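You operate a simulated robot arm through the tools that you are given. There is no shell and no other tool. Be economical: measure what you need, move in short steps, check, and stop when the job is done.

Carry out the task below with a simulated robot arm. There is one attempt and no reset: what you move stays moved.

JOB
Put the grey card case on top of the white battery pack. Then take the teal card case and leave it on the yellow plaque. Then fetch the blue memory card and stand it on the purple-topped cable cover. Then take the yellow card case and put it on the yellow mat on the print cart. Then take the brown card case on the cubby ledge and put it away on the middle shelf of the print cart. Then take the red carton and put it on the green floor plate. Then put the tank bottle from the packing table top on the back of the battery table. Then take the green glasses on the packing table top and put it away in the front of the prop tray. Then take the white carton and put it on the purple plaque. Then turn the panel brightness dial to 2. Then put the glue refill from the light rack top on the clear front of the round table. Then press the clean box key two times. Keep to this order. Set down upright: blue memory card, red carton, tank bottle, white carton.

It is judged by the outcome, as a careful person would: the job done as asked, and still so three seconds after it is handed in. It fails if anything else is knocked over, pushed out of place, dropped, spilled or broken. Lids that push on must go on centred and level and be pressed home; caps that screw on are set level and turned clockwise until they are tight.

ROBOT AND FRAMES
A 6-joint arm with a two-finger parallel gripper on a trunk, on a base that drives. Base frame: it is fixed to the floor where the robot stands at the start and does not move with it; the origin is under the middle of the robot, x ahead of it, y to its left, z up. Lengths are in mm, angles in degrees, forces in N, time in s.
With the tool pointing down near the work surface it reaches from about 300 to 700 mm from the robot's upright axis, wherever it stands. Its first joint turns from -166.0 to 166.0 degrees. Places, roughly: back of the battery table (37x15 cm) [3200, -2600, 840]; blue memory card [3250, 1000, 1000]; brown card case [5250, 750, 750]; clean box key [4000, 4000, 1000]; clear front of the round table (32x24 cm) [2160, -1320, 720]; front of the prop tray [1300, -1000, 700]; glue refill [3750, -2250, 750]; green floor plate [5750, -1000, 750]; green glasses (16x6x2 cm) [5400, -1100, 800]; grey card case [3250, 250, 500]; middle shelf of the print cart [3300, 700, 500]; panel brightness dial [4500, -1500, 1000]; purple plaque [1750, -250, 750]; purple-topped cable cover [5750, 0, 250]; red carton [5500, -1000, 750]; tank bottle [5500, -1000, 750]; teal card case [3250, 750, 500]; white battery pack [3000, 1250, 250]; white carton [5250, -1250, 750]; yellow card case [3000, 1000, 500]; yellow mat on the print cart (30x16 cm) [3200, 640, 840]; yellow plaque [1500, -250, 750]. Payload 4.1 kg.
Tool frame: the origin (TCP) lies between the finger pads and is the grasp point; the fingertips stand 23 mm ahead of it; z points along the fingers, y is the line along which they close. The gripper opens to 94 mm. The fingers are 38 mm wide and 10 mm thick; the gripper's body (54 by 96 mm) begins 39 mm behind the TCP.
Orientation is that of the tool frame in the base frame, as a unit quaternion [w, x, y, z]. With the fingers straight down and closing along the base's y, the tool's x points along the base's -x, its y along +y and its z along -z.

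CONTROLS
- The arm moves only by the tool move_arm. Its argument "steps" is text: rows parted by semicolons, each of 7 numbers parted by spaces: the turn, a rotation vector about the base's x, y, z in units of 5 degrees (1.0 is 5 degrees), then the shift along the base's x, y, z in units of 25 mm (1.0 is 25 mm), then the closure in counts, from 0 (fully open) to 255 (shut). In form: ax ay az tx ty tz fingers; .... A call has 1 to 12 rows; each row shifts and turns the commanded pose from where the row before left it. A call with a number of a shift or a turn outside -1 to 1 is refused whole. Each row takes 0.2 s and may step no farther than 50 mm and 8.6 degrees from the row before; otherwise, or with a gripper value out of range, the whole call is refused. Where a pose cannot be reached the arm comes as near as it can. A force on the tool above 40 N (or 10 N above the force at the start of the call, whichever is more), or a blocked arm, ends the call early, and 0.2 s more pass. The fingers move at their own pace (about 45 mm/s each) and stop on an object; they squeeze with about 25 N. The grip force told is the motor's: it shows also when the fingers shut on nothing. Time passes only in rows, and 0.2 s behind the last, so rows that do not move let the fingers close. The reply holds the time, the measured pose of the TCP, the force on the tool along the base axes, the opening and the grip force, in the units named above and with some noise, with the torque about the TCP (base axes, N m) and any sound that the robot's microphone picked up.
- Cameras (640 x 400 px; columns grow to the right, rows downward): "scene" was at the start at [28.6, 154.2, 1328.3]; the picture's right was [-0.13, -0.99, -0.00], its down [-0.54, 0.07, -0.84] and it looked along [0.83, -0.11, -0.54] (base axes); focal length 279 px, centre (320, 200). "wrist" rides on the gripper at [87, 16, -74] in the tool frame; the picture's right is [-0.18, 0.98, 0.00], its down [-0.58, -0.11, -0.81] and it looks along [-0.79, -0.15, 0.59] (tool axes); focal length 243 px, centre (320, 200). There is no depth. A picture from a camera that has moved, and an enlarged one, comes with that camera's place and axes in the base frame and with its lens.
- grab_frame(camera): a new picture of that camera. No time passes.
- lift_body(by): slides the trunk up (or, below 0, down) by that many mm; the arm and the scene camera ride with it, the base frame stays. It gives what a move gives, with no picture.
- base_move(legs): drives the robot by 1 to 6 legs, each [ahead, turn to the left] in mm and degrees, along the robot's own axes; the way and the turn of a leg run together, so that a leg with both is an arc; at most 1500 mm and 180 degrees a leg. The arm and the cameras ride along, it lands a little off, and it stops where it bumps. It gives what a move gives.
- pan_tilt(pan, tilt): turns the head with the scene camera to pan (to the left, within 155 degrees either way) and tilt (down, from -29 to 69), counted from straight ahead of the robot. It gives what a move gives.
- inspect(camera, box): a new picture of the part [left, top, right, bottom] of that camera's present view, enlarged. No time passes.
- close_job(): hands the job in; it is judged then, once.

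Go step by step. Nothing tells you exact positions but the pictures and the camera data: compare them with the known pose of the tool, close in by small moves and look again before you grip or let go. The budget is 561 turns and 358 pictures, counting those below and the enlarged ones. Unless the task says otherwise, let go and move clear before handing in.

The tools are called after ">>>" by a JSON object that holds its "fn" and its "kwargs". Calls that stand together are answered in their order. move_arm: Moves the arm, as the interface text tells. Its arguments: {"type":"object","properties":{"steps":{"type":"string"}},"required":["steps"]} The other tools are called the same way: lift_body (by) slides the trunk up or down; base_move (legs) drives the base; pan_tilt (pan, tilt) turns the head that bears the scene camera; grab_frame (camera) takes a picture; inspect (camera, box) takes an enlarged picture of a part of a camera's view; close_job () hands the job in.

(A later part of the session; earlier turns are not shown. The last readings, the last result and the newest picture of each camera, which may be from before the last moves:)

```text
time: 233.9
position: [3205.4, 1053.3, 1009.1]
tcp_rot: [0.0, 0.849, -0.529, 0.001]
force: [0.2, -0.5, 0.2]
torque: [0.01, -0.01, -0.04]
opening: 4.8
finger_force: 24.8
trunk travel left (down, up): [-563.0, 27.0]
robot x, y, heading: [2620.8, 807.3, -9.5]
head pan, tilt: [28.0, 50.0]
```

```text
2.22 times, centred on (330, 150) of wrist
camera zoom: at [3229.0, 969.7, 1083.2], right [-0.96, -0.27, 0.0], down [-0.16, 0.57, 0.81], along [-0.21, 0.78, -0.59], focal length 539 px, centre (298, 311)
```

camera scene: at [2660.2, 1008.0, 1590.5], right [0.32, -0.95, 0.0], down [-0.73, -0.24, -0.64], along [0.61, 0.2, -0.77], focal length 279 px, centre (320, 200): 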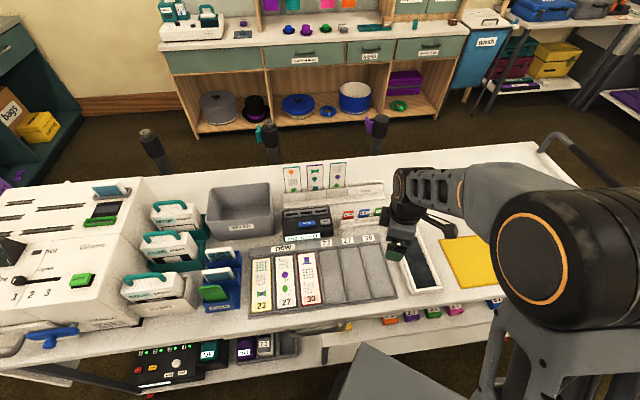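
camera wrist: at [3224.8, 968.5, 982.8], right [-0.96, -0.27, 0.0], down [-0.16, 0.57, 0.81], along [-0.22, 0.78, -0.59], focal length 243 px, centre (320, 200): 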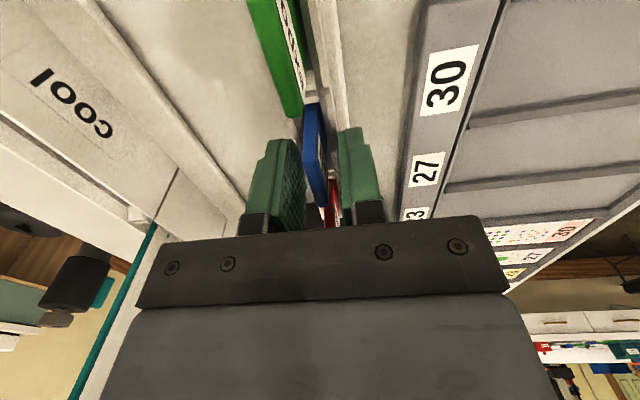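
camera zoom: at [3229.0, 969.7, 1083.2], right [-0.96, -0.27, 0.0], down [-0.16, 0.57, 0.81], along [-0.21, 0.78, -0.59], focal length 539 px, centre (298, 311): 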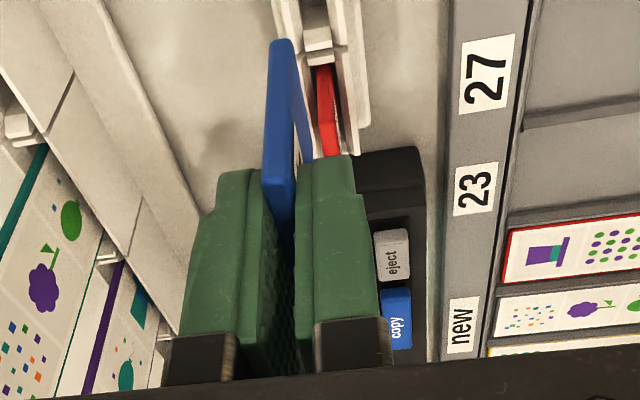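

The card is out cleanly. Now I look for the purple-topped cable cover near (5750, 0, 250).

>>> {"fn": "pan_tilt", "kwargs": {"pan": -5, "tilt": 20}}

>>> {"fn": "grab_frame", "kwargs": {"camera": "scene"}}

>>> {"fn": "inspect", "kwargs": {"camera": "scene", "box": [200, 60, 440, 210]}}

```text
time: 234.9
position: [3205.9, 1054.4, 1008.5]
tcp_rot: [0.0, 0.848, -0.53, 0.001]
force: [-0.9, 0.5, -0.3]
torque: [0.01, 0.01, 0.0]
opening: 4.3
finger_force: 25.0
trunk travel left (down, up): [-563.0, 27.0]
robot x, y, heading: [2622.8, 809.8, -9.4]
head pan, tilt: [-5.0, 20.0]
```

```text
266 pictures are left
camera scene: at [2677.4, 960.3, 1636.1], right [-0.25, -0.97, 0.0], down [-0.33, 0.09, -0.94], along [0.91, -0.23, -0.34], focal length 279 px, centre (320, 200)
```

scene: 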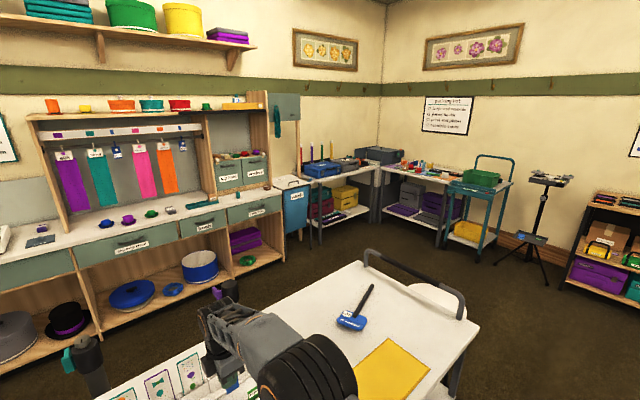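

```text
2.67 times, centred on (320, 135) of scene
camera zoom: at [2677.4, 960.3, 1636.1], right [-0.25, -0.97, 0.0], down [-0.33, 0.09, -0.94], along [0.91, -0.23, -0.34], focal length 745 px, centre (320, 373)
```

zoom: 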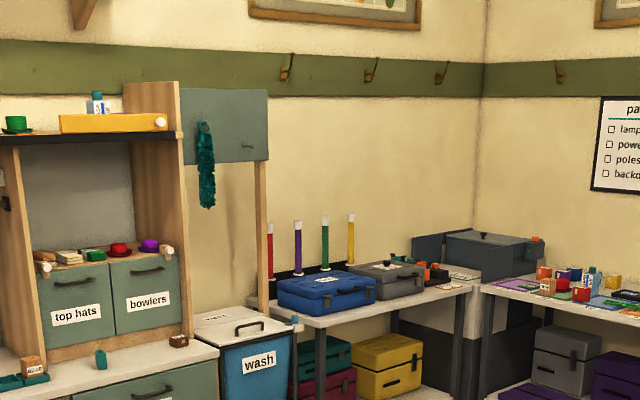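

>>> {"fn": "inspect", "kwargs": {"camera": "scene", "box": [280, 170, 400, 245]}}

```text
5.33 times, centred on (340, 208) of scene
camera zoom: at [2677.4, 960.3, 1636.1], right [-0.25, -0.97, 0.0], down [-0.33, 0.09, -0.94], along [0.91, -0.23, -0.34], focal length 1490 px, centre (213, 160)
```

zoom: 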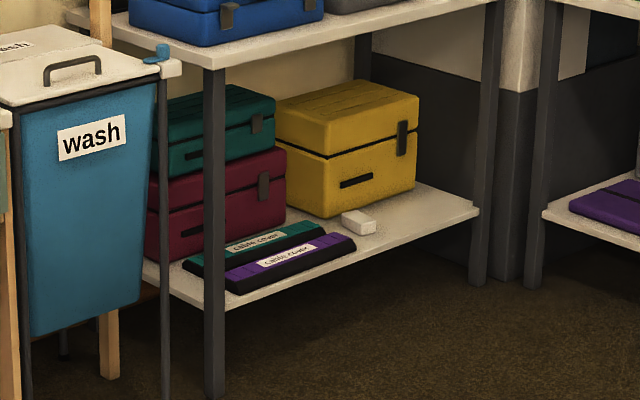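

The purple-topped cover lies at the front of a low shelf, near (5680, 20). I retract the arm with the card and drive round the right end of the cart.

>>> {"fn": "move_arm", "kwargs": {"steps": "0 0 0 -0.922 -0.387 0 255;0 0 0 -0.922 -0.387 0 255;0 0 0 -0.922 -0.387 0 255;0 0 0 -0.922 -0.387 0 255;0 0 0 -0.922 -0.387 0 255;0 0 0 -0.922 -0.387 0 255"}}

>>> {"fn": "base_move", "kwargs": {"legs": [[0, -57], [827, 0], [827, 0]]}}

>>> {"fn": "pan_tilt", "kwargs": {"pan": 80, "tilt": 30}}

>>> {"fn": "grab_frame", "kwargs": {"camera": "scene"}}

```text
time: 236.3
position: [3065.1, 996.4, 1007.9]
tcp_rot: [-0.001, 0.848, -0.529, 0.001]
force: [0.5, 0.4, 0.0]
torque: [0.0, 0.05, -0.02]
opening: 4.4
finger_force: 24.7
trunk travel left (down, up): [-563.0, 27.0]
robot x, y, heading: [2615.1, 812.7, -9.6]
head pan, tilt: [-5.0, 20.0]
```

```text
time: 247.4
position: [3672.0, -1030.1, 1007.4]
tcp_rot: [-0.001, -0.487, 0.874, -0.001]
force: [-0.2, -0.4, -0.1]
torque: [-0.02, 0.03, -0.02]
opening: 4.7
finger_force: 24.7
trunk travel left (down, up): [-563.0, 27.0]
robot x, y, heading: [3278.0, -750.7, -67.2]
head pan, tilt: [-5.0, 20.0]
```

```text
time: 249.0
position: [3672.0, -1029.8, 1008.2]
tcp_rot: [0.0, -0.487, 0.874, -0.002]
force: [-0.5, -0.8, 0.3]
torque: [-0.02, -0.02, 0.03]
opening: 4.2
finger_force: 25.2
trunk travel left (down, up): [-563.0, 27.0]
robot x, y, heading: [3272.8, -753.2, -67.2]
head pan, tilt: [80.0, 30.0]
```

```text
263 pictures are left
camera scene: at [3494.5, -613.8, 1620.1], right [0.22, -0.98, 0.0], down [-0.49, -0.11, -0.87], along [0.84, 0.19, -0.5], focal length 279 px, centre (320, 200)
```

scene: 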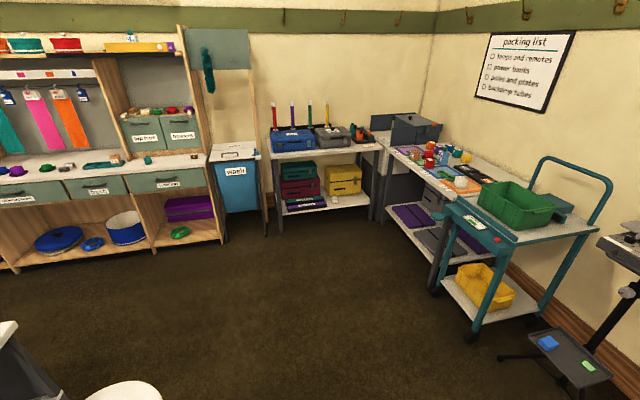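

The floor ahead is open. I drive up to the low shelf.

>>> {"fn": "base_move", "kwargs": {"legs": [[0, 82.9], [950, 0], [900, 0], [0, 7.7]]}}

>>> {"fn": "pan_tilt", "kwargs": {"pan": 0, "tilt": 45}}

>>> {"fn": "grab_frame", "kwargs": {"camera": "scene"}}

```text
time: 262.6
position: [5406.6, 86.6, 1007.6]
tcp_rot: [0.0, 0.957, -0.291, 0.001]
force: [-0.9, 0.7, 0.4]
torque: [-0.05, -0.02, 0.0]
opening: 4.4
finger_force: 24.7
trunk travel left (down, up): [-563.0, 27.0]
robot x, y, heading: [5113.7, -301.6, 20.6]
head pan, tilt: [80.0, 30.0]
```

```text
time: 264.2
position: [5406.2, 85.9, 1008.9]
tcp_rot: [0.0, 0.957, -0.291, 0.001]
force: [0.4, -0.2, 0.7]
torque: [0.0, 0.0, 0.0]
opening: 4.6
finger_force: 24.7
trunk travel left (down, up): [-563.0, 27.0]
robot x, y, heading: [5119.5, -298.2, 20.4]
head pan, tilt: [0.0, 45.0]
```

```text
262 pictures are left
camera scene: at [5075.2, -135.1, 1597.5], right [0.35, -0.94, 0.0], down [-0.66, -0.25, -0.71], along [0.66, 0.25, -0.71], focal length 279 px, centre (320, 200)
```

scene: 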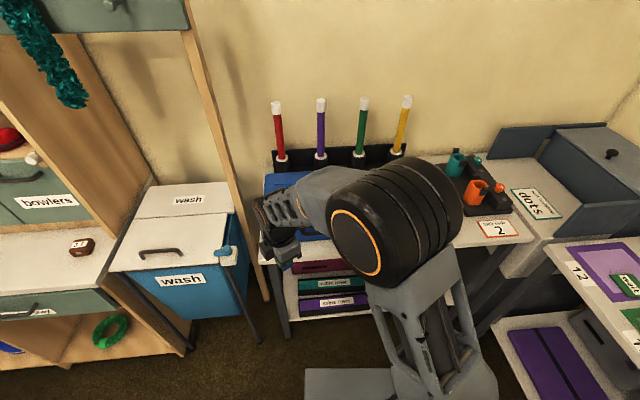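

I see the purple cover at the shelf front just ahead. I zoom to measure it.

>>> {"fn": "inspect", "kwargs": {"camera": "scene", "box": [270, 245, 390, 320]}}

```text
5.33 times, centred on (330, 282) of scene
camera zoom: at [5075.2, -135.1, 1597.5], right [0.35, -0.94, 0.0], down [-0.66, -0.25, -0.71], along [0.66, 0.25, -0.71], focal length 1490 px, centre (267, -240)
```

zoom: 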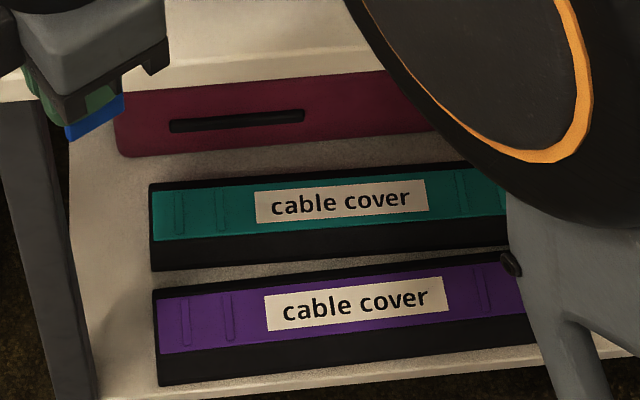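

I swing the arm in front, square to the shelf, then lower the trunk in front of the table edge.

>>> {"fn": "move_arm", "kwargs": {"steps": "0 0 -0.94 0.594 -0.977 0 255;0 0 -0.94 0.594 -0.977 0 255;0 0 -0.94 0.594 -0.977 0 255;0 0 -0.94 0.594 -0.977 0 255;0 0 -0.94 0.594 -0.977 0 255;0 0 -0.94 0.594 -0.977 0 255;0 0 -0.94 0.594 -0.977 0 255"}}

>>> {"fn": "lift_body", "kwargs": {"by": -555}}

>>> {"fn": "grab_frame", "kwargs": {"camera": "scene"}}

>>> {"fn": "grab_frame", "kwargs": {"camera": "wrist"}}

```text
time: 265.8
position: [5512.1, -86.9, 1009.2]
tcp_rot: [0.0, 0.834, -0.551, 0.001]
force: [-0.7, -1.1, -0.4]
torque: [0.0, 0.02, -0.02]
opening: 4.7
finger_force: 25.2
trunk travel left (down, up): [-563.0, 27.0]
robot x, y, heading: [5114.1, -296.9, 20.3]
head pan, tilt: [0.0, 45.0]
```

```text
refused: -555 is not a number from -400 to 400
```

```text
260 pictures are left
camera scene: at [5075.5, -135.6, 1597.5], right [0.35, -0.94, 0.0], down [-0.66, -0.25, -0.71], along [0.66, 0.25, -0.71], focal length 279 px, centre (320, 200)
```

scene: 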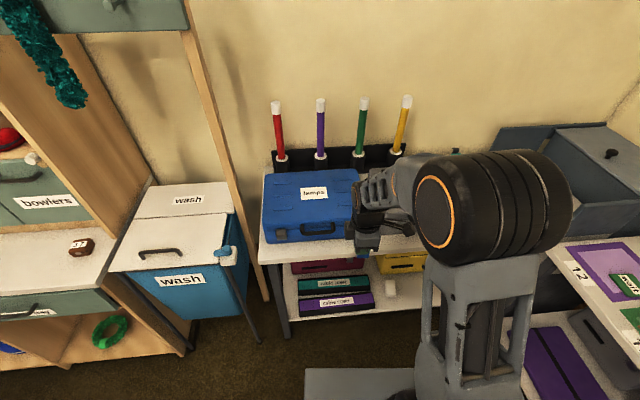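

```text
259 pictures are left
camera wrist: at [5530.9, -172.5, 1083.7], right [-0.98, -0.22, 0.0], down [-0.13, 0.58, 0.81], along [-0.18, 0.79, -0.59], focal length 243 px, centre (320, 200)
```

wrist: 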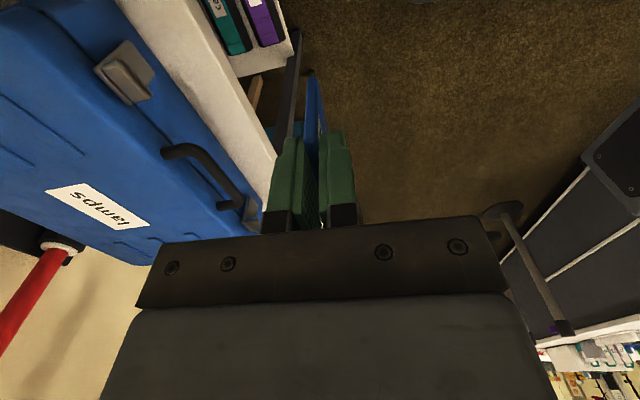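

The gripper is clear of the table edge by some 85 mm. I lower the trunk in two steps.

>>> {"fn": "lift_body", "kwargs": {"by": -400}}

>>> {"fn": "lift_body", "kwargs": {"by": -150}}

>>> {"fn": "grab_frame", "kwargs": {"camera": "scene"}}

>>> {"fn": "grab_frame", "kwargs": {"camera": "wrist"}}

```text
time: 269.6
position: [5510.1, -85.8, 609.9]
tcp_rot: [-0.001, 0.835, -0.55, 0.001]
force: [-0.3, -0.3, 0.4]
torque: [0.0, 0.01, 0.04]
opening: 4.5
finger_force: 24.8
trunk travel left (down, up): [-163.0, 427.0]
robot x, y, heading: [5118.0, -300.0, 20.8]
head pan, tilt: [0.0, 45.0]
```

```text
time: 271.4
position: [5510.2, -85.4, 459.1]
tcp_rot: [-0.001, 0.835, -0.55, 0.001]
force: [-0.2, -0.2, 0.0]
torque: [0.0, 0.04, -0.03]
opening: 4.8
finger_force: 25.4
trunk travel left (down, up): [-13.0, 577.0]
robot x, y, heading: [5115.5, -301.8, 20.7]
head pan, tilt: [0.0, 45.0]
```

```text
258 pictures are left
camera scene: at [5075.3, -135.3, 1047.5], right [0.35, -0.94, 0.0], down [-0.66, -0.25, -0.71], along [0.66, 0.25, -0.71], focal length 279 px, centre (320, 200)
```

scene: 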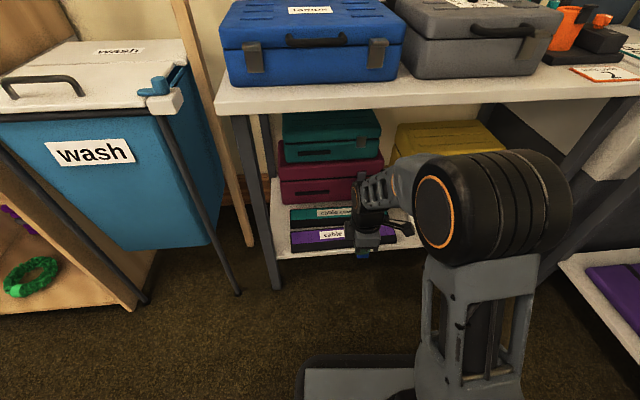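

```text
257 pictures are left
camera wrist: at [5530.7, -171.8, 533.7], right [-0.98, -0.22, 0.0], down [-0.13, 0.58, 0.81], along [-0.18, 0.79, -0.59], focal length 243 px, centre (320, 200)
```

wrist: 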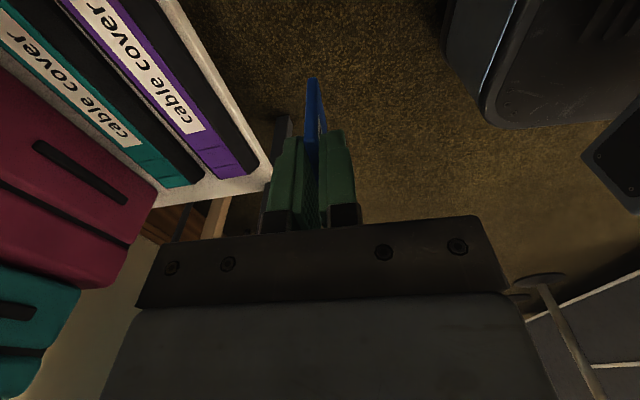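

I lower in front of the shelf, then move in over the purple strip.

>>> {"fn": "move_arm", "kwargs": {"steps": "0 0 0 0 0 -0.95 255;0 0 0 0 0 -0.95 255;0 0 0 0 0 -0.95 255;0 0 0 0 0 -0.95 255;0 0 0 0.4 0.2 -0.7 255;0 0 0 0.885 0.45 0 255;0 0 0 0.885 0.45 0 255;0 0 0 0.885 0.45 0 255;0 0 0 0.885 0.45 0 255;0 0 0 0.885 0.45 0 255"}}

>>> {"fn": "grab_frame", "kwargs": {"camera": "scene"}}

>>> {"fn": "grab_frame", "kwargs": {"camera": "wrist"}}

```text
time: 273.6
position: [5634.7, -24.0, 347.0]
tcp_rot: [0.001, 0.835, -0.55, 0.001]
force: [-0.4, -1.0, 0.3]
torque: [0.03, -0.01, -0.02]
opening: 4.4
finger_force: 25.2
trunk travel left (down, up): [-13.0, 577.0]
robot x, y, heading: [5115.1, -298.1, 20.8]
head pan, tilt: [0.0, 45.0]
```

```text
256 pictures are left
camera scene: at [5075.2, -135.3, 1047.5], right [0.35, -0.94, 0.0], down [-0.66, -0.25, -0.71], along [0.66, 0.25, -0.71], focal length 279 px, centre (320, 200)
```

scene: 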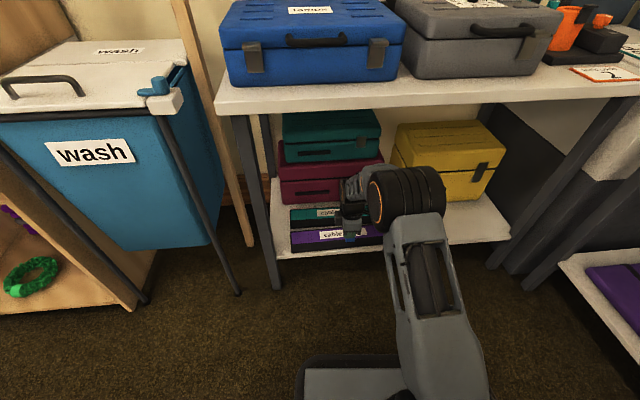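

```text
255 pictures are left
camera wrist: at [5654.4, -110.0, 421.1], right [-0.98, -0.22, 0.0], down [-0.13, 0.58, 0.81], along [-0.18, 0.79, -0.59], focal length 243 px, centre (320, 200)
```

wrist: 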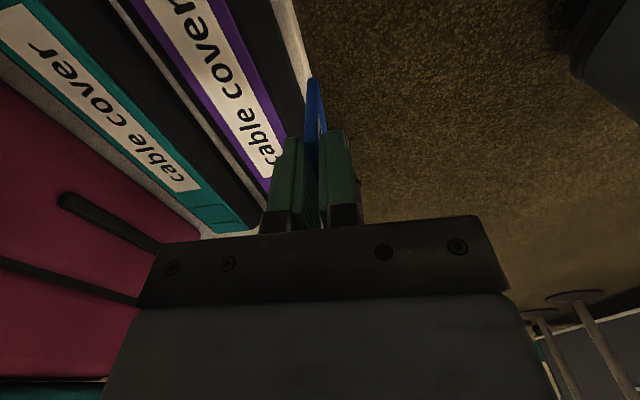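

>>> {"fn": "move_arm", "kwargs": {"steps": "0 0 0 0.75 0.32 0 255;0 0 0 0.75 0.32 0 255;0 0 0 0.75 0.32 0 255;0 0 0 0 0 -0.6 255;0 0 0 0 0 0 255"}}

>>> {"fn": "grab_frame", "kwargs": {"camera": "wrist"}}

>>> {"fn": "inspect", "kwargs": {"camera": "scene", "box": [280, 190, 400, 265]}}

```text
time: 274.8
position: [5688.1, 0.4, 332.4]
tcp_rot: [0.001, 0.836, -0.549, 0.002]
force: [-0.2, 0.1, -0.5]
torque: [0.0, -0.02, -0.02]
opening: 4.6
finger_force: 25.8
trunk travel left (down, up): [-13.0, 577.0]
robot x, y, heading: [5116.2, -299.9, 21.0]
head pan, tilt: [0.0, 45.0]
```

```text
254 pictures are left
camera wrist: at [5707.7, -85.9, 406.3], right [-0.98, -0.22, 0.0], down [-0.13, 0.58, 0.81], along [-0.18, 0.79, -0.59], focal length 243 px, centre (320, 200)
```

wrist: 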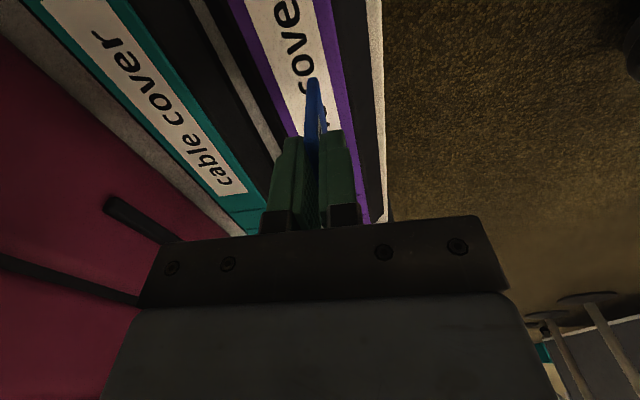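

```text
5.33 times, centred on (340, 228) of scene
camera zoom: at [5075.3, -135.3, 1047.5], right [0.35, -0.94, 0.0], down [-0.66, -0.25, -0.71], along [0.66, 0.25, -0.71], focal length 1490 px, centre (213, 53)
```

zoom: 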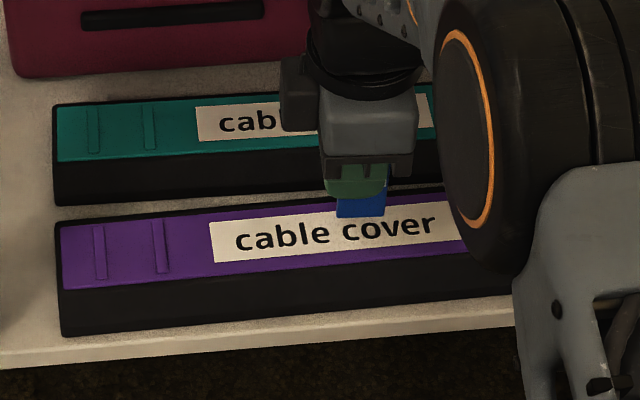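

The card should go about 12 mm deeper to land mid-strip. I correct and lower in small steps until contact.

>>> {"fn": "move_arm", "kwargs": {"steps": "0 0 0 0.44 0.19 0 255;0 0 0 0 0 -0.4 255;0 0 0 0 0 -0.3 255;0 0 0 0 0 -0.12 255;0 0 0 0 0 0 255"}}

>>> {"fn": "inspect", "kwargs": {"camera": "scene", "box": [310, 200, 390, 250]}}

>>> {"fn": "inspect", "kwargs": {"camera": "wrist", "box": [220, 40, 400, 200]}}

```text
time: 275.9
position: [5699.1, 3.3, 312.4]
tcp_rot: [-0.001, 0.835, -0.55, 0.001]
force: [0.0, 0.1, -0.6]
torque: [0.02, 0.03, -0.01]
opening: 4.5
finger_force: 24.5
trunk travel left (down, up): [-13.0, 577.0]
robot x, y, heading: [5119.3, -296.6, 20.7]
head pan, tilt: [0.0, 45.0]
```

```text
8.00 times, centred on (350, 225) of scene
camera zoom: at [5075.3, -135.3, 1047.5], right [0.35, -0.94, 0.0], down [-0.66, -0.25, -0.71], along [0.66, 0.25, -0.71], focal length 2235 px, centre (80, 0)
```

zoom: 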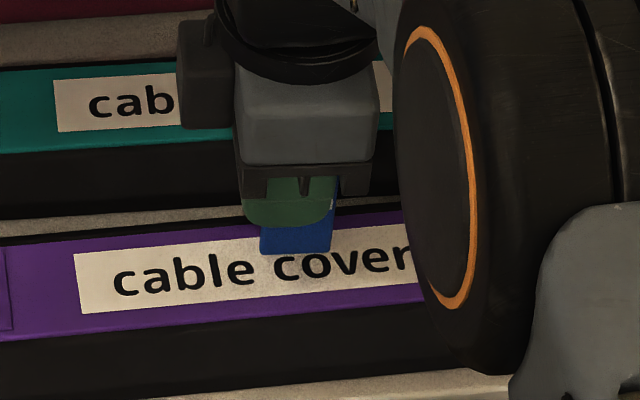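

```text
2.50 times, centred on (310, 120) of wrist
camera zoom: at [5719.2, -81.4, 385.4], right [-0.98, -0.22, 0.0], down [-0.13, 0.58, 0.81], along [-0.18, 0.79, -0.59], focal length 606 px, centre (345, 400)
```

zoom: 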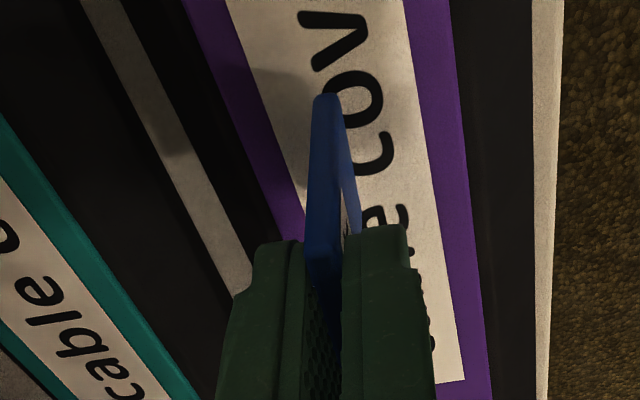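

>>> {"fn": "move_arm", "kwargs": {"steps": "0 0 0 0 0 -0.3 255;0 0 0 0 0 -0.12 255;0 0 0 0 0 -0.12 255;0 0 0 0 0 0 255"}}

>>> {"fn": "inspect", "kwargs": {"camera": "wrist", "box": [220, 40, 400, 200]}}

```text
time: 276.9
position: [5698.7, 4.0, 298.6]
tcp_rot: [-0.001, 0.835, -0.551, 0.002]
force: [-2.3, -1.8, 20.9]
torque: [-0.17, 0.1, -0.01]
opening: 4.6
finger_force: 24.9
trunk travel left (down, up): [-13.0, 577.0]
robot x, y, heading: [5117.5, -297.9, 20.8]
head pan, tilt: [0.0, 45.0]
```

```text
2.50 times, centred on (310, 120) of wrist
camera zoom: at [5718.1, -81.5, 373.1], right [-0.98, -0.22, -0.01], down [-0.14, 0.58, 0.81], along [-0.17, 0.79, -0.59], focal length 606 px, centre (345, 400)
```

zoom: 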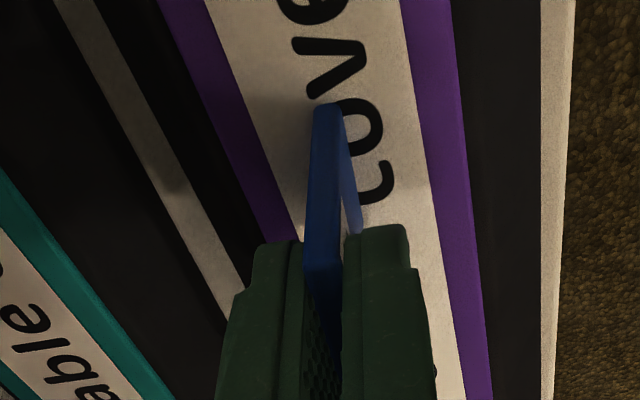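

The card stands on the strip with firm contact. I ease off and open the fingers gently.

>>> {"fn": "move_arm", "kwargs": {"steps": "0 0 0 0 0 0.06 255;0 0 0 0 0 0 240;0 0 0 0 0 0 232;0 0 0 0 0 0 225;0 0 0 0 0 0 215;0 0 0 0 0 0 205"}}

>>> {"fn": "inspect", "kwargs": {"camera": "wrist", "box": [220, 40, 400, 200]}}

```text
time: 278.4
position: [5697.2, 4.7, 298.5]
tcp_rot: [-0.001, 0.835, -0.55, 0.001]
force: [0.4, 0.0, -0.2]
torque: [-0.02, -0.03, 0.02]
opening: 18.5
finger_force: 0.0
trunk travel left (down, up): [-13.0, 577.0]
robot x, y, heading: [5116.4, -301.8, 20.7]
head pan, tilt: [0.0, 45.0]
```

```text
2.50 times, centred on (310, 120) of wrist
camera zoom: at [5717.9, -81.6, 371.9], right [-0.98, -0.22, 0.0], down [-0.13, 0.58, 0.81], along [-0.18, 0.79, -0.59], focal length 606 px, centre (345, 400)
```

zoom: 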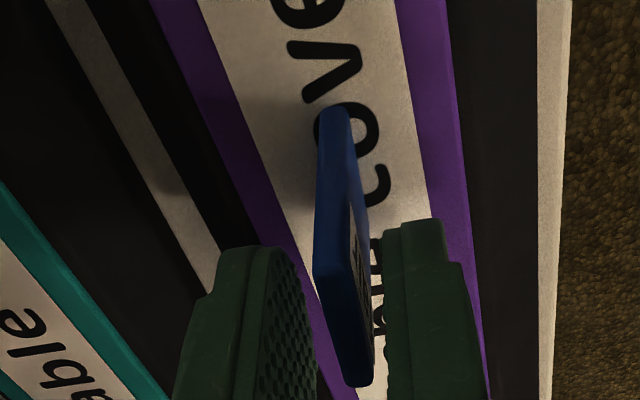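

It stands by itself. I open wider and raise straight up, then withdraw.

>>> {"fn": "move_arm", "kwargs": {"steps": "0 0 0 0 0 0 180;0 0 0 0 0 0 150;0 0 0 0 0 0.6 150;0 0 0 0 0 1 150;0 0 0 0 0 1 150;0 0 0 0 0 1 150;0 0 0 0 0 1 150;0 0 0 -0.918 -0.397 0 150;0 0 0 -0.918 -0.397 0 150;0 0 0 -0.918 -0.397 0 150;0 0 0 -0.918 -0.397 0 150;0 0 0 -0.918 -0.397 0 150"}}

>>> {"fn": "move_arm", "kwargs": {"steps": "0 0 0 -0.918 -0.397 0 150;0 0 0 -0.918 -0.397 0 150;0 0 0 -0.918 -0.397 0.3 100;0 0 0 -0.918 -0.397 0.5 0;0 0 0 -0.918 -0.397 0.5 0"}}

>>> {"fn": "inspect", "kwargs": {"camera": "scene", "box": [280, 190, 400, 265]}}

```text
time: 280.9
position: [5585.8, -43.8, 412.9]
tcp_rot: [-0.001, 0.835, -0.55, 0.002]
force: [0.2, 0.2, 0.0]
torque: [0.0, -0.02, 0.01]
opening: 38.7
finger_force: 0.0
trunk travel left (down, up): [-13.0, 577.0]
robot x, y, heading: [5117.4, -298.2, 20.7]
head pan, tilt: [0.0, 45.0]
```

```text
time: 282.1
position: [5469.1, -93.9, 444.6]
tcp_rot: [-0.001, 0.835, -0.55, 0.001]
force: [0.0, -0.7, 0.4]
torque: [-0.03, 0.03, 0.0]
opening: 94.1
finger_force: 0.0
trunk travel left (down, up): [-13.0, 577.0]
robot x, y, heading: [5113.1, -296.0, 20.7]
head pan, tilt: [0.0, 45.0]
```

```text
5.33 times, centred on (340, 228) of scene
camera zoom: at [5075.4, -135.2, 1047.4], right [0.35, -0.94, 0.0], down [-0.66, -0.25, -0.71], along [0.66, 0.25, -0.71], focal length 1490 px, centre (213, 53)
```

zoom: 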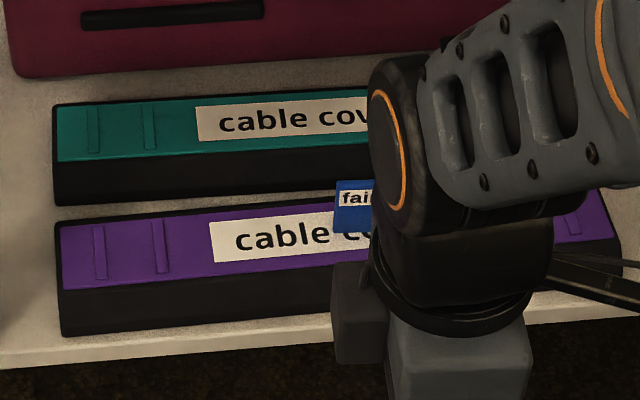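

The blue card stands upright on the purple cover. Next the yellow case: I return the wrist to neutral, raise the trunk and drive back toward the cart.

>>> {"fn": "lift_body", "kwargs": {"by": 300}}

>>> {"fn": "move_arm", "kwargs": {"steps": "0 0 -1 0 0 0 0;0 0 -1 0 0 0 0;0 0 -1 0 0 0 0;0 0 -1 0 0 0 0;0 0 -1 0 0 0 0;0 0 -1 0 0 0 0;0 0 -1 0 0 0 0;0 0 -1 0 0 0 0;0 0 -1 0 0 0 0;0 0 -1 0 0 0 0;0 0 -1 0 0 0 0;0 0 -1 0 0 0 0"}}

>>> {"fn": "move_arm", "kwargs": {"steps": "0 0 -1 0 0 0 0;0 0 -1 0 0 0 0;0 0 -1 0 0 0 0;0 0 -1 0 0 0 0;0 0 -0.7 0 0 0 0"}}

>>> {"fn": "base_move", "kwargs": {"legs": [[0, -5], [-950, 0], [-900, 0], [0, 97.7]]}}

```text
time: 285.1
position: [5469.1, -95.1, 744.2]
tcp_rot: [0.0, 0.836, -0.549, 0.001]
force: [-0.2, 0.6, 0.5]
torque: [0.01, 0.01, 0.0]
opening: 93.8
finger_force: 0.0
trunk travel left (down, up): [-313.0, 277.0]
robot x, y, heading: [5115.6, -296.4, 20.4]
head pan, tilt: [0.0, 45.0]
```

```text
time: 287.8
position: [5469.3, -95.7, 743.5]
tcp_rot: [0.0, -0.448, 0.894, -0.001]
force: [0.3, 0.2, -0.3]
torque: [-0.02, 0.02, 0.02]
opening: 93.9
finger_force: 0.0
trunk travel left (down, up): [-313.0, 277.0]
robot x, y, heading: [5114.6, -296.6, 20.7]
head pan, tilt: [0.0, 45.0]
```

```text
time: 288.9
position: [5470.2, -94.4, 745.1]
tcp_rot: [-0.001, -0.256, 0.967, -0.001]
force: [0.0, -0.7, 0.6]
torque: [0.05, -0.01, 0.0]
opening: 93.7
finger_force: 0.1
trunk travel left (down, up): [-313.0, 277.0]
robot x, y, heading: [5115.4, -296.5, 20.9]
head pan, tilt: [0.0, 45.0]
```

```text
time: 302.8
position: [3128.1, -438.0, 744.4]
tcp_rot: [0.0, 0.869, -0.496, 0.001]
force: [-1.5, 0.6, 0.2]
torque: [0.03, 0.02, -0.01]
opening: 94.1
finger_force: 0.1
trunk travel left (down, up): [-313.0, 277.0]
robot x, y, heading: [3337.1, -790.8, 111.3]
head pan, tilt: [0.0, 45.0]
```

>>> {"fn": "base_move", "kwargs": {"legs": [[0, 5], [900, 0], [900, 0]]}}

>>> {"fn": "pan_tilt", "kwargs": {"pan": -80, "tilt": 50}}

>>> {"fn": "grab_frame", "kwargs": {"camera": "scene"}}

```text
time: 312.5
position: [2282.3, 1176.1, 743.7]
tcp_rot: [-0.001, 0.892, -0.451, 0.001]
force: [-0.2, -0.5, 0.1]
torque: [-0.01, -0.02, -0.01]
opening: 94.1
finger_force: 0.0
trunk travel left (down, up): [-313.0, 277.0]
robot x, y, heading: [2524.2, 850.9, 117.1]
head pan, tilt: [0.0, 45.0]
```

```text
time: 314.0
position: [2283.5, 1175.6, 744.8]
tcp_rot: [0.0, 0.892, -0.452, 0.001]
force: [-0.1, -1.0, -0.4]
torque: [-0.03, 0.01, -0.01]
opening: 94.0
finger_force: 0.1
trunk travel left (down, up): [-313.0, 277.0]
robot x, y, heading: [2523.1, 846.9, 117.2]
head pan, tilt: [-80.0, 50.0]
```

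```text
247 pictures are left
camera scene: at [2463.2, 763.7, 1340.6], right [0.6, -0.8, 0.0], down [-0.61, -0.46, -0.64], along [0.51, 0.39, -0.77], focal length 279 px, centre (320, 200)
```

scene: 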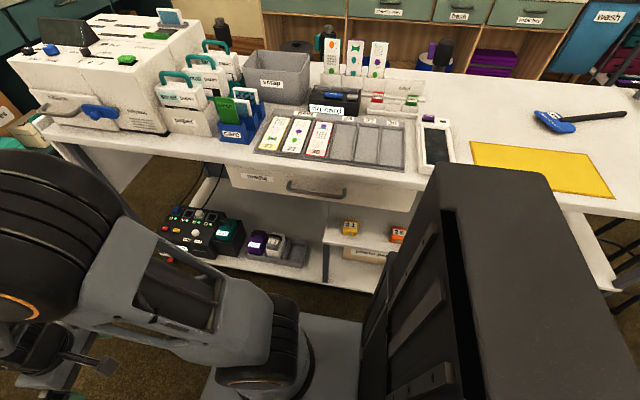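

I tilt the gripper forward here in the free lane, lower the trunk, and then turn to face the cart.

>>> {"fn": "move_arm", "kwargs": {"steps": "0.808 0.589 0 -0.1 0.13 0 0;0.808 0.589 0 -0.1 0.13 0 0;0.808 0.589 0 -0.1 0.13 0 0;0.808 0.589 0 -0.1 0.13 0 0;0.808 0.589 0 -0.1 0.13 0 0;0.808 0.589 0 -0.1 0.13 0 0;0.808 0.589 0 0 0 0 0;0.808 0.589 0 0 0 0 0;0.808 0.589 0 0 0 0 0;0.808 0.589 0 0 0 0 0"}}

>>> {"fn": "lift_body", "kwargs": {"by": -170}}

>>> {"fn": "base_move", "kwargs": {"legs": [[0, -100]]}}

>>> {"fn": "pan_tilt", "kwargs": {"pan": 20, "tilt": 50}}

>>> {"fn": "grab_frame", "kwargs": {"camera": "scene"}}

>>> {"fn": "grab_frame", "kwargs": {"camera": "wrist"}}

```text
time: 316.2
position: [2259.1, 1203.0, 743.8]
tcp_rot: [-0.177, 0.819, -0.412, -0.358]
force: [-0.1, 0.0, -0.5]
torque: [0.01, 0.01, -0.01]
opening: 94.1
finger_force: 0.0
out of reach, approached as far as the arm can: row 6, 9, 10
trunk travel left (down, up): [-313.0, 277.0]
robot x, y, heading: [2525.7, 846.2, 117.2]
head pan, tilt: [-80.0, 50.0]
```

```text
time: 318.1
position: [2258.5, 1202.0, 573.1]
tcp_rot: [-0.177, 0.819, -0.412, -0.357]
force: [0.5, -0.9, 0.4]
torque: [-0.02, 0.03, 0.04]
opening: 94.0
finger_force: 0.0
trunk travel left (down, up): [-143.0, 447.0]
robot x, y, heading: [2524.6, 845.8, 116.8]
head pan, tilt: [-80.0, 50.0]
```

```text
time: 322.8
position: [2927.7, 1030.2, 573.0]
tcp_rot: [0.389, -0.193, 0.897, 0.087]
force: [0.0, -0.3, -0.1]
torque: [-0.02, 0.02, 0.0]
opening: 93.9
finger_force: 0.0
trunk travel left (down, up): [-143.0, 447.0]
robot x, y, heading: [2522.4, 846.5, 14.8]
head pan, tilt: [-80.0, 50.0]
```

```text
time: 324.6
position: [2928.3, 1032.1, 574.5]
tcp_rot: [0.388, -0.193, 0.897, 0.086]
force: [-0.4, -0.8, -0.4]
torque: [0.01, 0.02, 0.02]
opening: 94.2
finger_force: 0.0
trunk travel left (down, up): [-143.0, 447.0]
robot x, y, heading: [2524.8, 845.7, 14.7]
head pan, tilt: [20.0, 50.0]
```

```text
246 pictures are left
camera scene: at [2485.5, 1036.0, 1170.6], right [0.57, -0.82, 0.0], down [-0.63, -0.44, -0.64], along [0.53, 0.37, -0.77], focal length 279 px, centre (320, 200)
```

scene: 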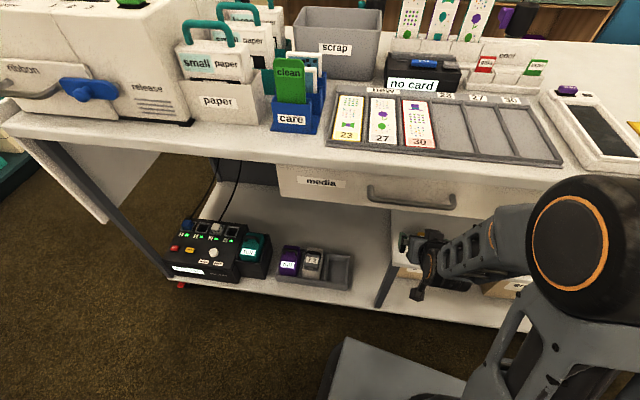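

```text
245 pictures are left
camera wrist: at [2819.5, 998.1, 561.1], right [-0.29, 0.95, 0.14], down [-0.13, -0.18, 0.97], along [0.95, 0.27, 0.17], focal length 243 px, centre (320, 200)
```

wrist: 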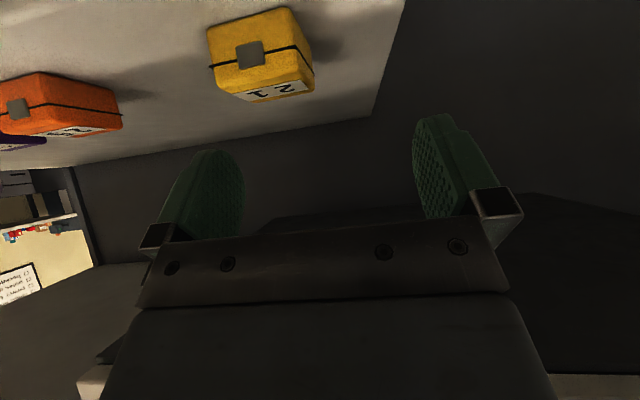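

The yellow case is at about (2988, 1023). I shift sideways, then go in and down around it.

>>> {"fn": "move_arm", "kwargs": {"steps": "0 0 0 0.28 -0.6 0 0;0 0 0 0.28 -0.6 0 0;0 0 0 0.6 0.27 -0.7 0;0 0 0 0.6 0.27 -0.7 0"}}

>>> {"fn": "grab_frame", "kwargs": {"camera": "wrist"}}

```text
time: 325.6
position: [2973.8, 1015.4, 538.8]
tcp_rot: [0.389, -0.192, 0.897, 0.086]
force: [0.0, 0.2, -0.4]
torque: [0.0, 0.04, -0.01]
opening: 94.2
finger_force: 0.0
trunk travel left (down, up): [-143.0, 447.0]
robot x, y, heading: [2525.4, 848.7, 14.9]
head pan, tilt: [20.0, 50.0]
```

```text
244 pictures are left
camera wrist: at [2863.4, 982.2, 525.9], right [-0.29, 0.95, 0.14], down [-0.13, -0.18, 0.97], along [0.95, 0.27, 0.17], focal length 243 px, centre (320, 200)
```

wrist: 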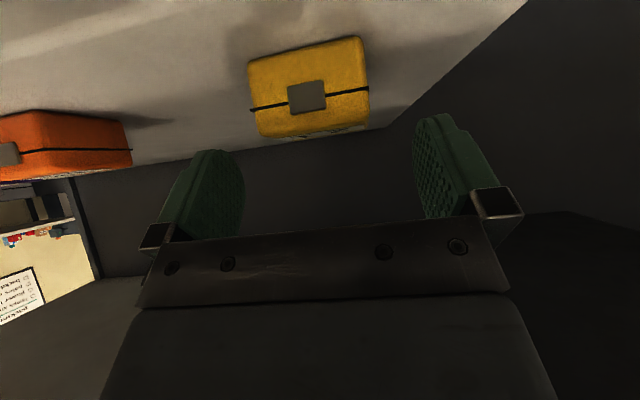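

>>> {"fn": "move_arm", "kwargs": {"steps": "0 0 0 0.25 -0.03 -0.54 0;0 0 0 0.15 0.03 -0.54 0;0 0 0 0 0 0 120;0 0 0 0 0 0 255;0 0 0 0 0 0 255;0 0 0 0 0 0 255"}}

>>> {"fn": "grab_frame", "kwargs": {"camera": "wrist"}}

```text
time: 327.0
position: [2982.7, 1016.5, 510.7]
tcp_rot: [0.388, -0.193, 0.897, 0.086]
force: [0.0, 0.2, 0.2]
torque: [0.01, 0.03, 0.0]
opening: 51.7
finger_force: 25.1
trunk travel left (down, up): [-143.0, 447.0]
robot x, y, heading: [2524.4, 844.6, 14.7]
head pan, tilt: [20.0, 50.0]
```

```text
243 pictures are left
camera wrist: at [2873.2, 983.4, 498.1], right [-0.29, 0.95, 0.14], down [-0.13, -0.18, 0.97], along [0.95, 0.27, 0.17], focal length 243 px, centre (320, 200)
```

wrist: 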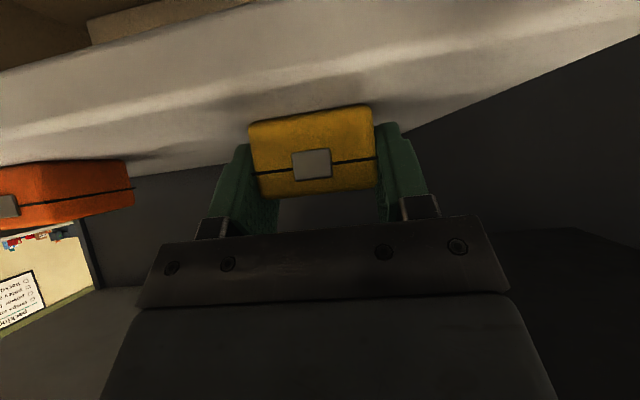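

Held. I lift slightly, draw it out, back the base off and raise the trunk above the cart top.

>>> {"fn": "move_arm", "kwargs": {"steps": "0 0 0 0 0 0.8 255;0 0 0 0 0 1 255;0 0 0 -0.909 -0.416 0 255;0 0 0 -0.909 -0.416 0 255;0 0 0 -0.909 -0.416 0 255"}}

>>> {"fn": "base_move", "kwargs": {"legs": [[-200, 0]]}}

>>> {"fn": "lift_body", "kwargs": {"by": 400}}

>>> {"fn": "pan_tilt", "kwargs": {"pan": -10, "tilt": 45}}

>>> {"fn": "grab_frame", "kwargs": {"camera": "scene"}}

```text
time: 328.2
position: [2941.2, 992.4, 552.0]
tcp_rot: [0.388, -0.192, 0.897, 0.086]
force: [0.1, 0.7, -0.1]
torque: [0.01, 0.0, 0.0]
opening: 51.5
finger_force: 25.1
out of reach, approached as far as the arm can: row 4, 5
trunk travel left (down, up): [-143.0, 447.0]
robot x, y, heading: [2522.5, 847.9, 14.6]
head pan, tilt: [20.0, 50.0]
```

```text
time: 329.8
position: [2740.8, 939.2, 551.3]
tcp_rot: [0.388, -0.194, 0.897, 0.086]
force: [0.3, 0.5, -0.4]
torque: [-0.03, 0.01, -0.02]
opening: 51.5
finger_force: 24.8
trunk travel left (down, up): [-143.0, 447.0]
robot x, y, heading: [2321.2, 794.2, 14.9]
head pan, tilt: [20.0, 50.0]
```

```text
time: 333.6
position: [2740.2, 940.9, 951.9]
tcp_rot: [0.387, -0.195, 0.897, 0.087]
force: [0.2, 0.2, -0.2]
torque: [-0.02, 0.01, -0.01]
opening: 51.6
finger_force: 25.2
trunk travel left (down, up): [-543.0, 47.0]
robot x, y, heading: [2321.2, 790.1, 15.1]
head pan, tilt: [20.0, 50.0]
```

```text
time: 334.6
position: [2740.7, 939.4, 952.5]
tcp_rot: [0.387, -0.193, 0.897, 0.086]
force: [0.4, 0.0, -0.4]
torque: [-0.01, -0.01, 0.01]
opening: 51.5
finger_force: 24.4
trunk travel left (down, up): [-543.0, 47.0]
robot x, y, heading: [2323.0, 795.5, 15.0]
head pan, tilt: [-10.0, 45.0]
```

```text
242 pictures are left
camera scene: at [2302.8, 945.9, 1577.5], right [0.09, -1.0, 0.0], down [-0.7, -0.06, -0.71], along [0.7, 0.06, -0.71], focal length 279 px, centre (320, 200)
```

scene: 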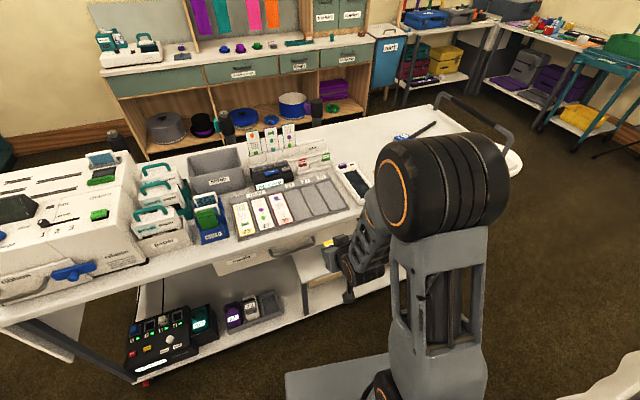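

>>> {"fn": "base_move", "kwargs": {"legs": [[0, -47], [446, 0], [0, 37]]}}

>>> {"fn": "grab_frame", "kwargs": {"camera": "scene"}}

>>> {"fn": "grab_frame", "kwargs": {"camera": "wrist"}}

```text
time: 341.2
position: [3144.6, 627.2, 951.2]
tcp_rot: [0.393, -0.115, 0.911, 0.053]
force: [0.6, 0.0, -1.0]
torque: [0.01, 0.03, -0.01]
opening: 51.5
finger_force: 25.4
trunk travel left (down, up): [-543.0, 47.0]
robot x, y, heading: [2710.7, 555.4, 5.1]
head pan, tilt: [-10.0, 45.0]
```

```text
241 pictures are left
camera scene: at [2714.3, 708.1, 1577.5], right [-0.09, -1.0, 0.0], down [-0.7, 0.06, -0.71], along [0.7, -0.06, -0.71], focal length 279 px, centre (320, 200)
```

scene: 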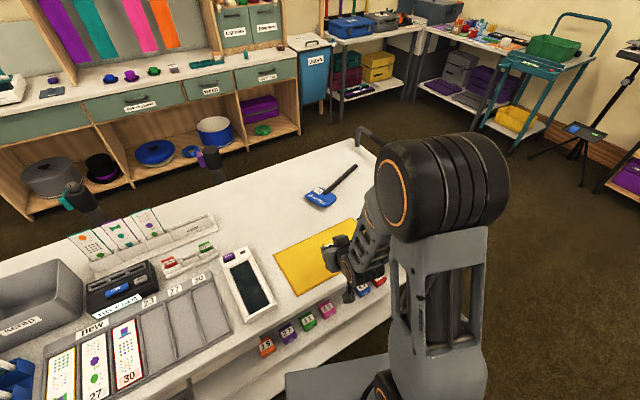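

```text
240 pictures are left
camera wrist: at [3031.6, 613.4, 939.3], right [-0.12, 0.98, 0.14], down [-0.16, -0.16, 0.98], along [0.98, 0.1, 0.17], focal length 243 px, centre (320, 200)
```

wrist: 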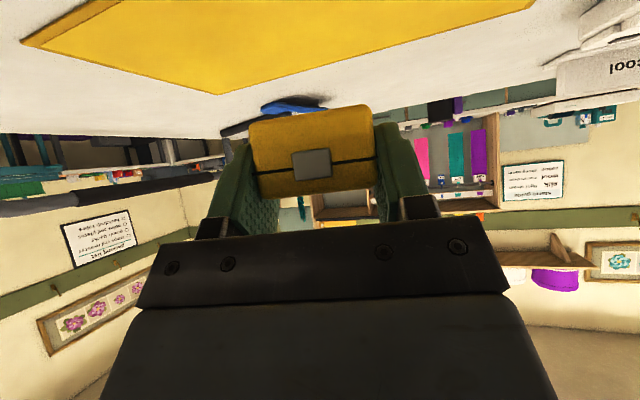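

The mat is just below. I set the case slightly forward on it so the wrist camera stays off the cart edge; I move and lower.

>>> {"fn": "move_arm", "kwargs": {"steps": "0 0 0 0.8 -0.3 -0.6 255;0 0 0 0 0 -1 255;0 0 0 0 0 -0.8 255;0 0 0 0 0 0 255"}}

>>> {"fn": "inspect", "kwargs": {"camera": "scene", "box": [260, 205, 420, 305]}}

>>> {"fn": "grab_frame", "kwargs": {"camera": "wrist"}}

```text
time: 342.2
position: [3164.7, 616.9, 891.5]
tcp_rot: [0.394, -0.115, 0.91, 0.053]
force: [0.4, 1.3, -0.4]
torque: [-0.01, 0.01, 0.0]
opening: 51.4
finger_force: 24.7
trunk travel left (down, up): [-543.0, 47.0]
robot x, y, heading: [2705.7, 554.4, 4.8]
head pan, tilt: [-10.0, 45.0]
```

```text
4.00 times, centred on (340, 255) of scene
camera zoom: at [2714.5, 707.9, 1577.5], right [-0.09, -1.0, 0.0], down [-0.7, 0.06, -0.71], along [0.7, -0.06, -0.71], focal length 1117 px, centre (240, -20)
```

zoom: 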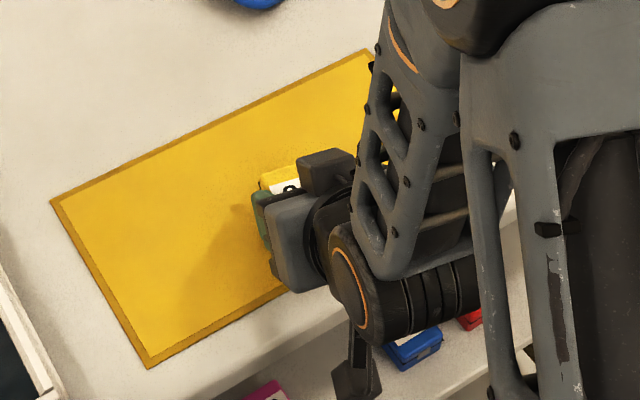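

```text
238 pictures are left
camera wrist: at [3051.5, 604.5, 879.4], right [-0.12, 0.98, 0.14], down [-0.16, -0.16, 0.98], along [0.98, 0.1, 0.17], focal length 243 px, centre (320, 200)
```

wrist: 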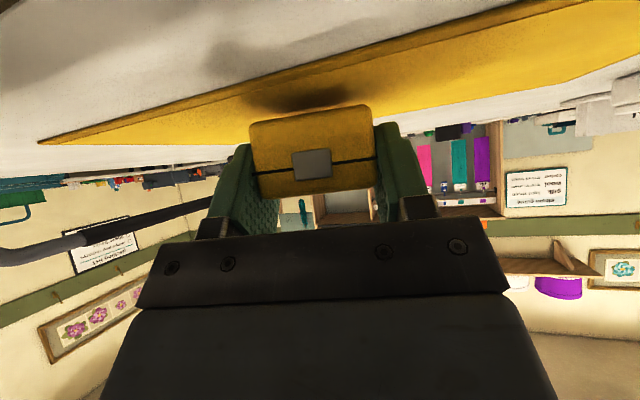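

>>> {"fn": "move_arm", "kwargs": {"steps": "0 0 0 0 0 -0.5 255;0 0 0 0 0 -0.16 255;0 0 0 0 0 -0.1 255;0 0 0 0 0 0 255"}}

```text
time: 342.9
position: [3167.0, 617.0, 879.4]
tcp_rot: [0.404, -0.115, 0.906, 0.053]
force: [-1.5, -0.2, 19.2]
torque: [-0.21, 0.21, -0.09]
opening: 51.4
finger_force: 25.2
trunk travel left (down, up): [-543.0, 47.0]
robot x, y, heading: [2710.3, 555.7, 4.8]
head pan, tilt: [-10.0, 45.0]
stopped in row 3: the force on the tool passed its limit at 45 N (the readings are from after the stop); the commanded pose is now the measured one
```

>>> {"fn": "move_arm", "kwargs": {"steps": "0.06 0.23 0 0 0 0.08 255;0 0 0 0 0 0 255"}}

>>> {"fn": "inspect", "kwargs": {"camera": "wrist", "box": [200, 60, 440, 210]}}

```text
time: 343.5
position: [3167.5, 617.6, 878.8]
tcp_rot: [0.394, -0.113, 0.91, 0.056]
force: [7.6, -0.7, 18.4]
torque: [-0.54, -0.52, 0.22]
opening: 51.6
finger_force: 25.1
trunk travel left (down, up): [-543.0, 47.0]
robot x, y, heading: [2707.3, 553.9, 4.8]
head pan, tilt: [-10.0, 45.0]
```

```text
2.67 times, centred on (320, 135) of wrist
camera zoom: at [3055.0, 605.0, 867.8], right [-0.12, 0.98, 0.15], down [-0.15, -0.17, 0.97], along [0.98, 0.1, 0.17], focal length 647 px, centre (320, 373)
```

zoom: 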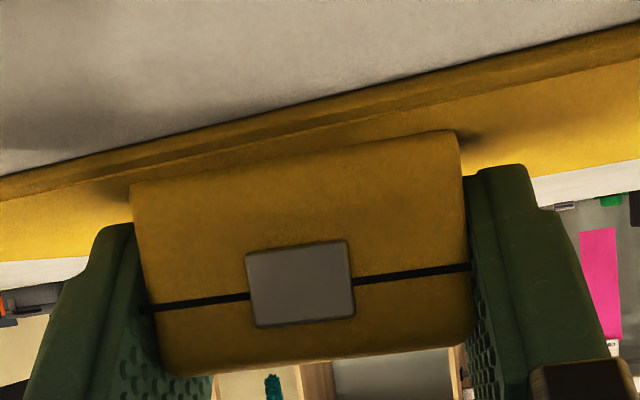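

Resting on the mat. I release and draw back and up.

>>> {"fn": "move_arm", "kwargs": {"steps": "0 0 0 0 0 0.06 255;0 0 0 0 0 0 150;0 0 0 0 0 0 60;0 0 0 0 0 0 0;0 0 0 0 0 0.3 0;0 0 0 -0.5 -0.13 0.7 0;0 0 0 -0.9 -0.24 0.8 0;0 0 0 -0.9 -0.24 0.8 0;0 0 0 -0.9 -0.24 0.5 0;0 0 0 -0.9 -0.24 0 0"}}

>>> {"fn": "grab_frame", "kwargs": {"camera": "scene"}}

```text
time: 345.7
position: [3145.5, 594.1, 941.0]
tcp_rot: [0.391, -0.114, 0.911, 0.057]
force: [-0.1, 0.8, 0.5]
torque: [0.03, 0.0, 0.0]
opening: 94.0
finger_force: 0.0
out of reach, approached as far as the arm can: row 7, 8, 9, 10
trunk travel left (down, up): [-543.0, 47.0]
robot x, y, heading: [2709.2, 554.5, 5.0]
head pan, tilt: [-10.0, 45.0]
```

```text
236 pictures are left
camera scene: at [2714.2, 707.9, 1577.5], right [-0.09, -1.0, 0.0], down [-0.7, 0.06, -0.71], along [0.7, -0.06, -0.71], focal length 279 px, centre (320, 200)
```

scene: 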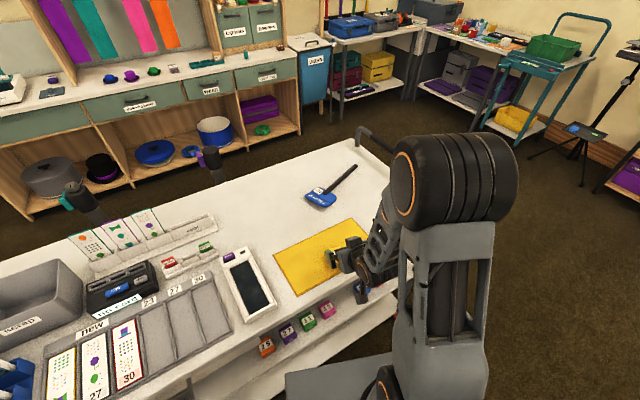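

I drive back round the cart toward the cubby ledge for the brown case, checking the yellow one on the way.

>>> {"fn": "base_move", "kwargs": {"legs": [[0, -71.6], [1420, 0]]}}

>>> {"fn": "pan_tilt", "kwargs": {"pan": 140, "tilt": 20}}

>>> {"fn": "grab_frame", "kwargs": {"camera": "scene"}}

```text
time: 355.9
position: [3481.5, -1151.3, 940.6]
tcp_rot: [0.352, 0.432, 0.811, -0.179]
force: [0.2, -0.3, 0.1]
torque: [0.01, 0.01, 0.02]
opening: 94.1
finger_force: 0.1
trunk travel left (down, up): [-543.0, 47.0]
robot x, y, heading: [3298.6, -756.4, -65.1]
head pan, tilt: [-10.0, 45.0]
```

```text
time: 358.3
position: [3480.2, -1151.5, 941.5]
tcp_rot: [0.352, 0.431, 0.811, -0.179]
force: [0.2, 0.3, -0.2]
torque: [0.03, -0.01, 0.01]
opening: 94.0
finger_force: 0.1
trunk travel left (down, up): [-543.0, 47.0]
robot x, y, heading: [3296.3, -754.9, -65.5]
head pan, tilt: [140.0, 20.0]
```

```text
235 pictures are left
camera scene: at [3447.0, -542.0, 1616.1], right [0.96, -0.27, 0.0], down [-0.09, -0.33, -0.94], along [0.25, 0.91, -0.34], focal length 279 px, centre (320, 200)
```

scene: 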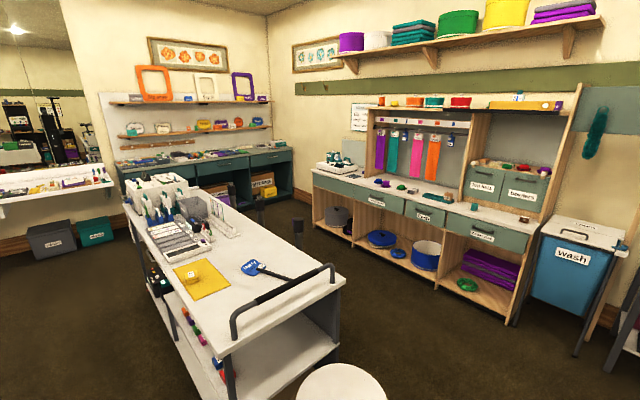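

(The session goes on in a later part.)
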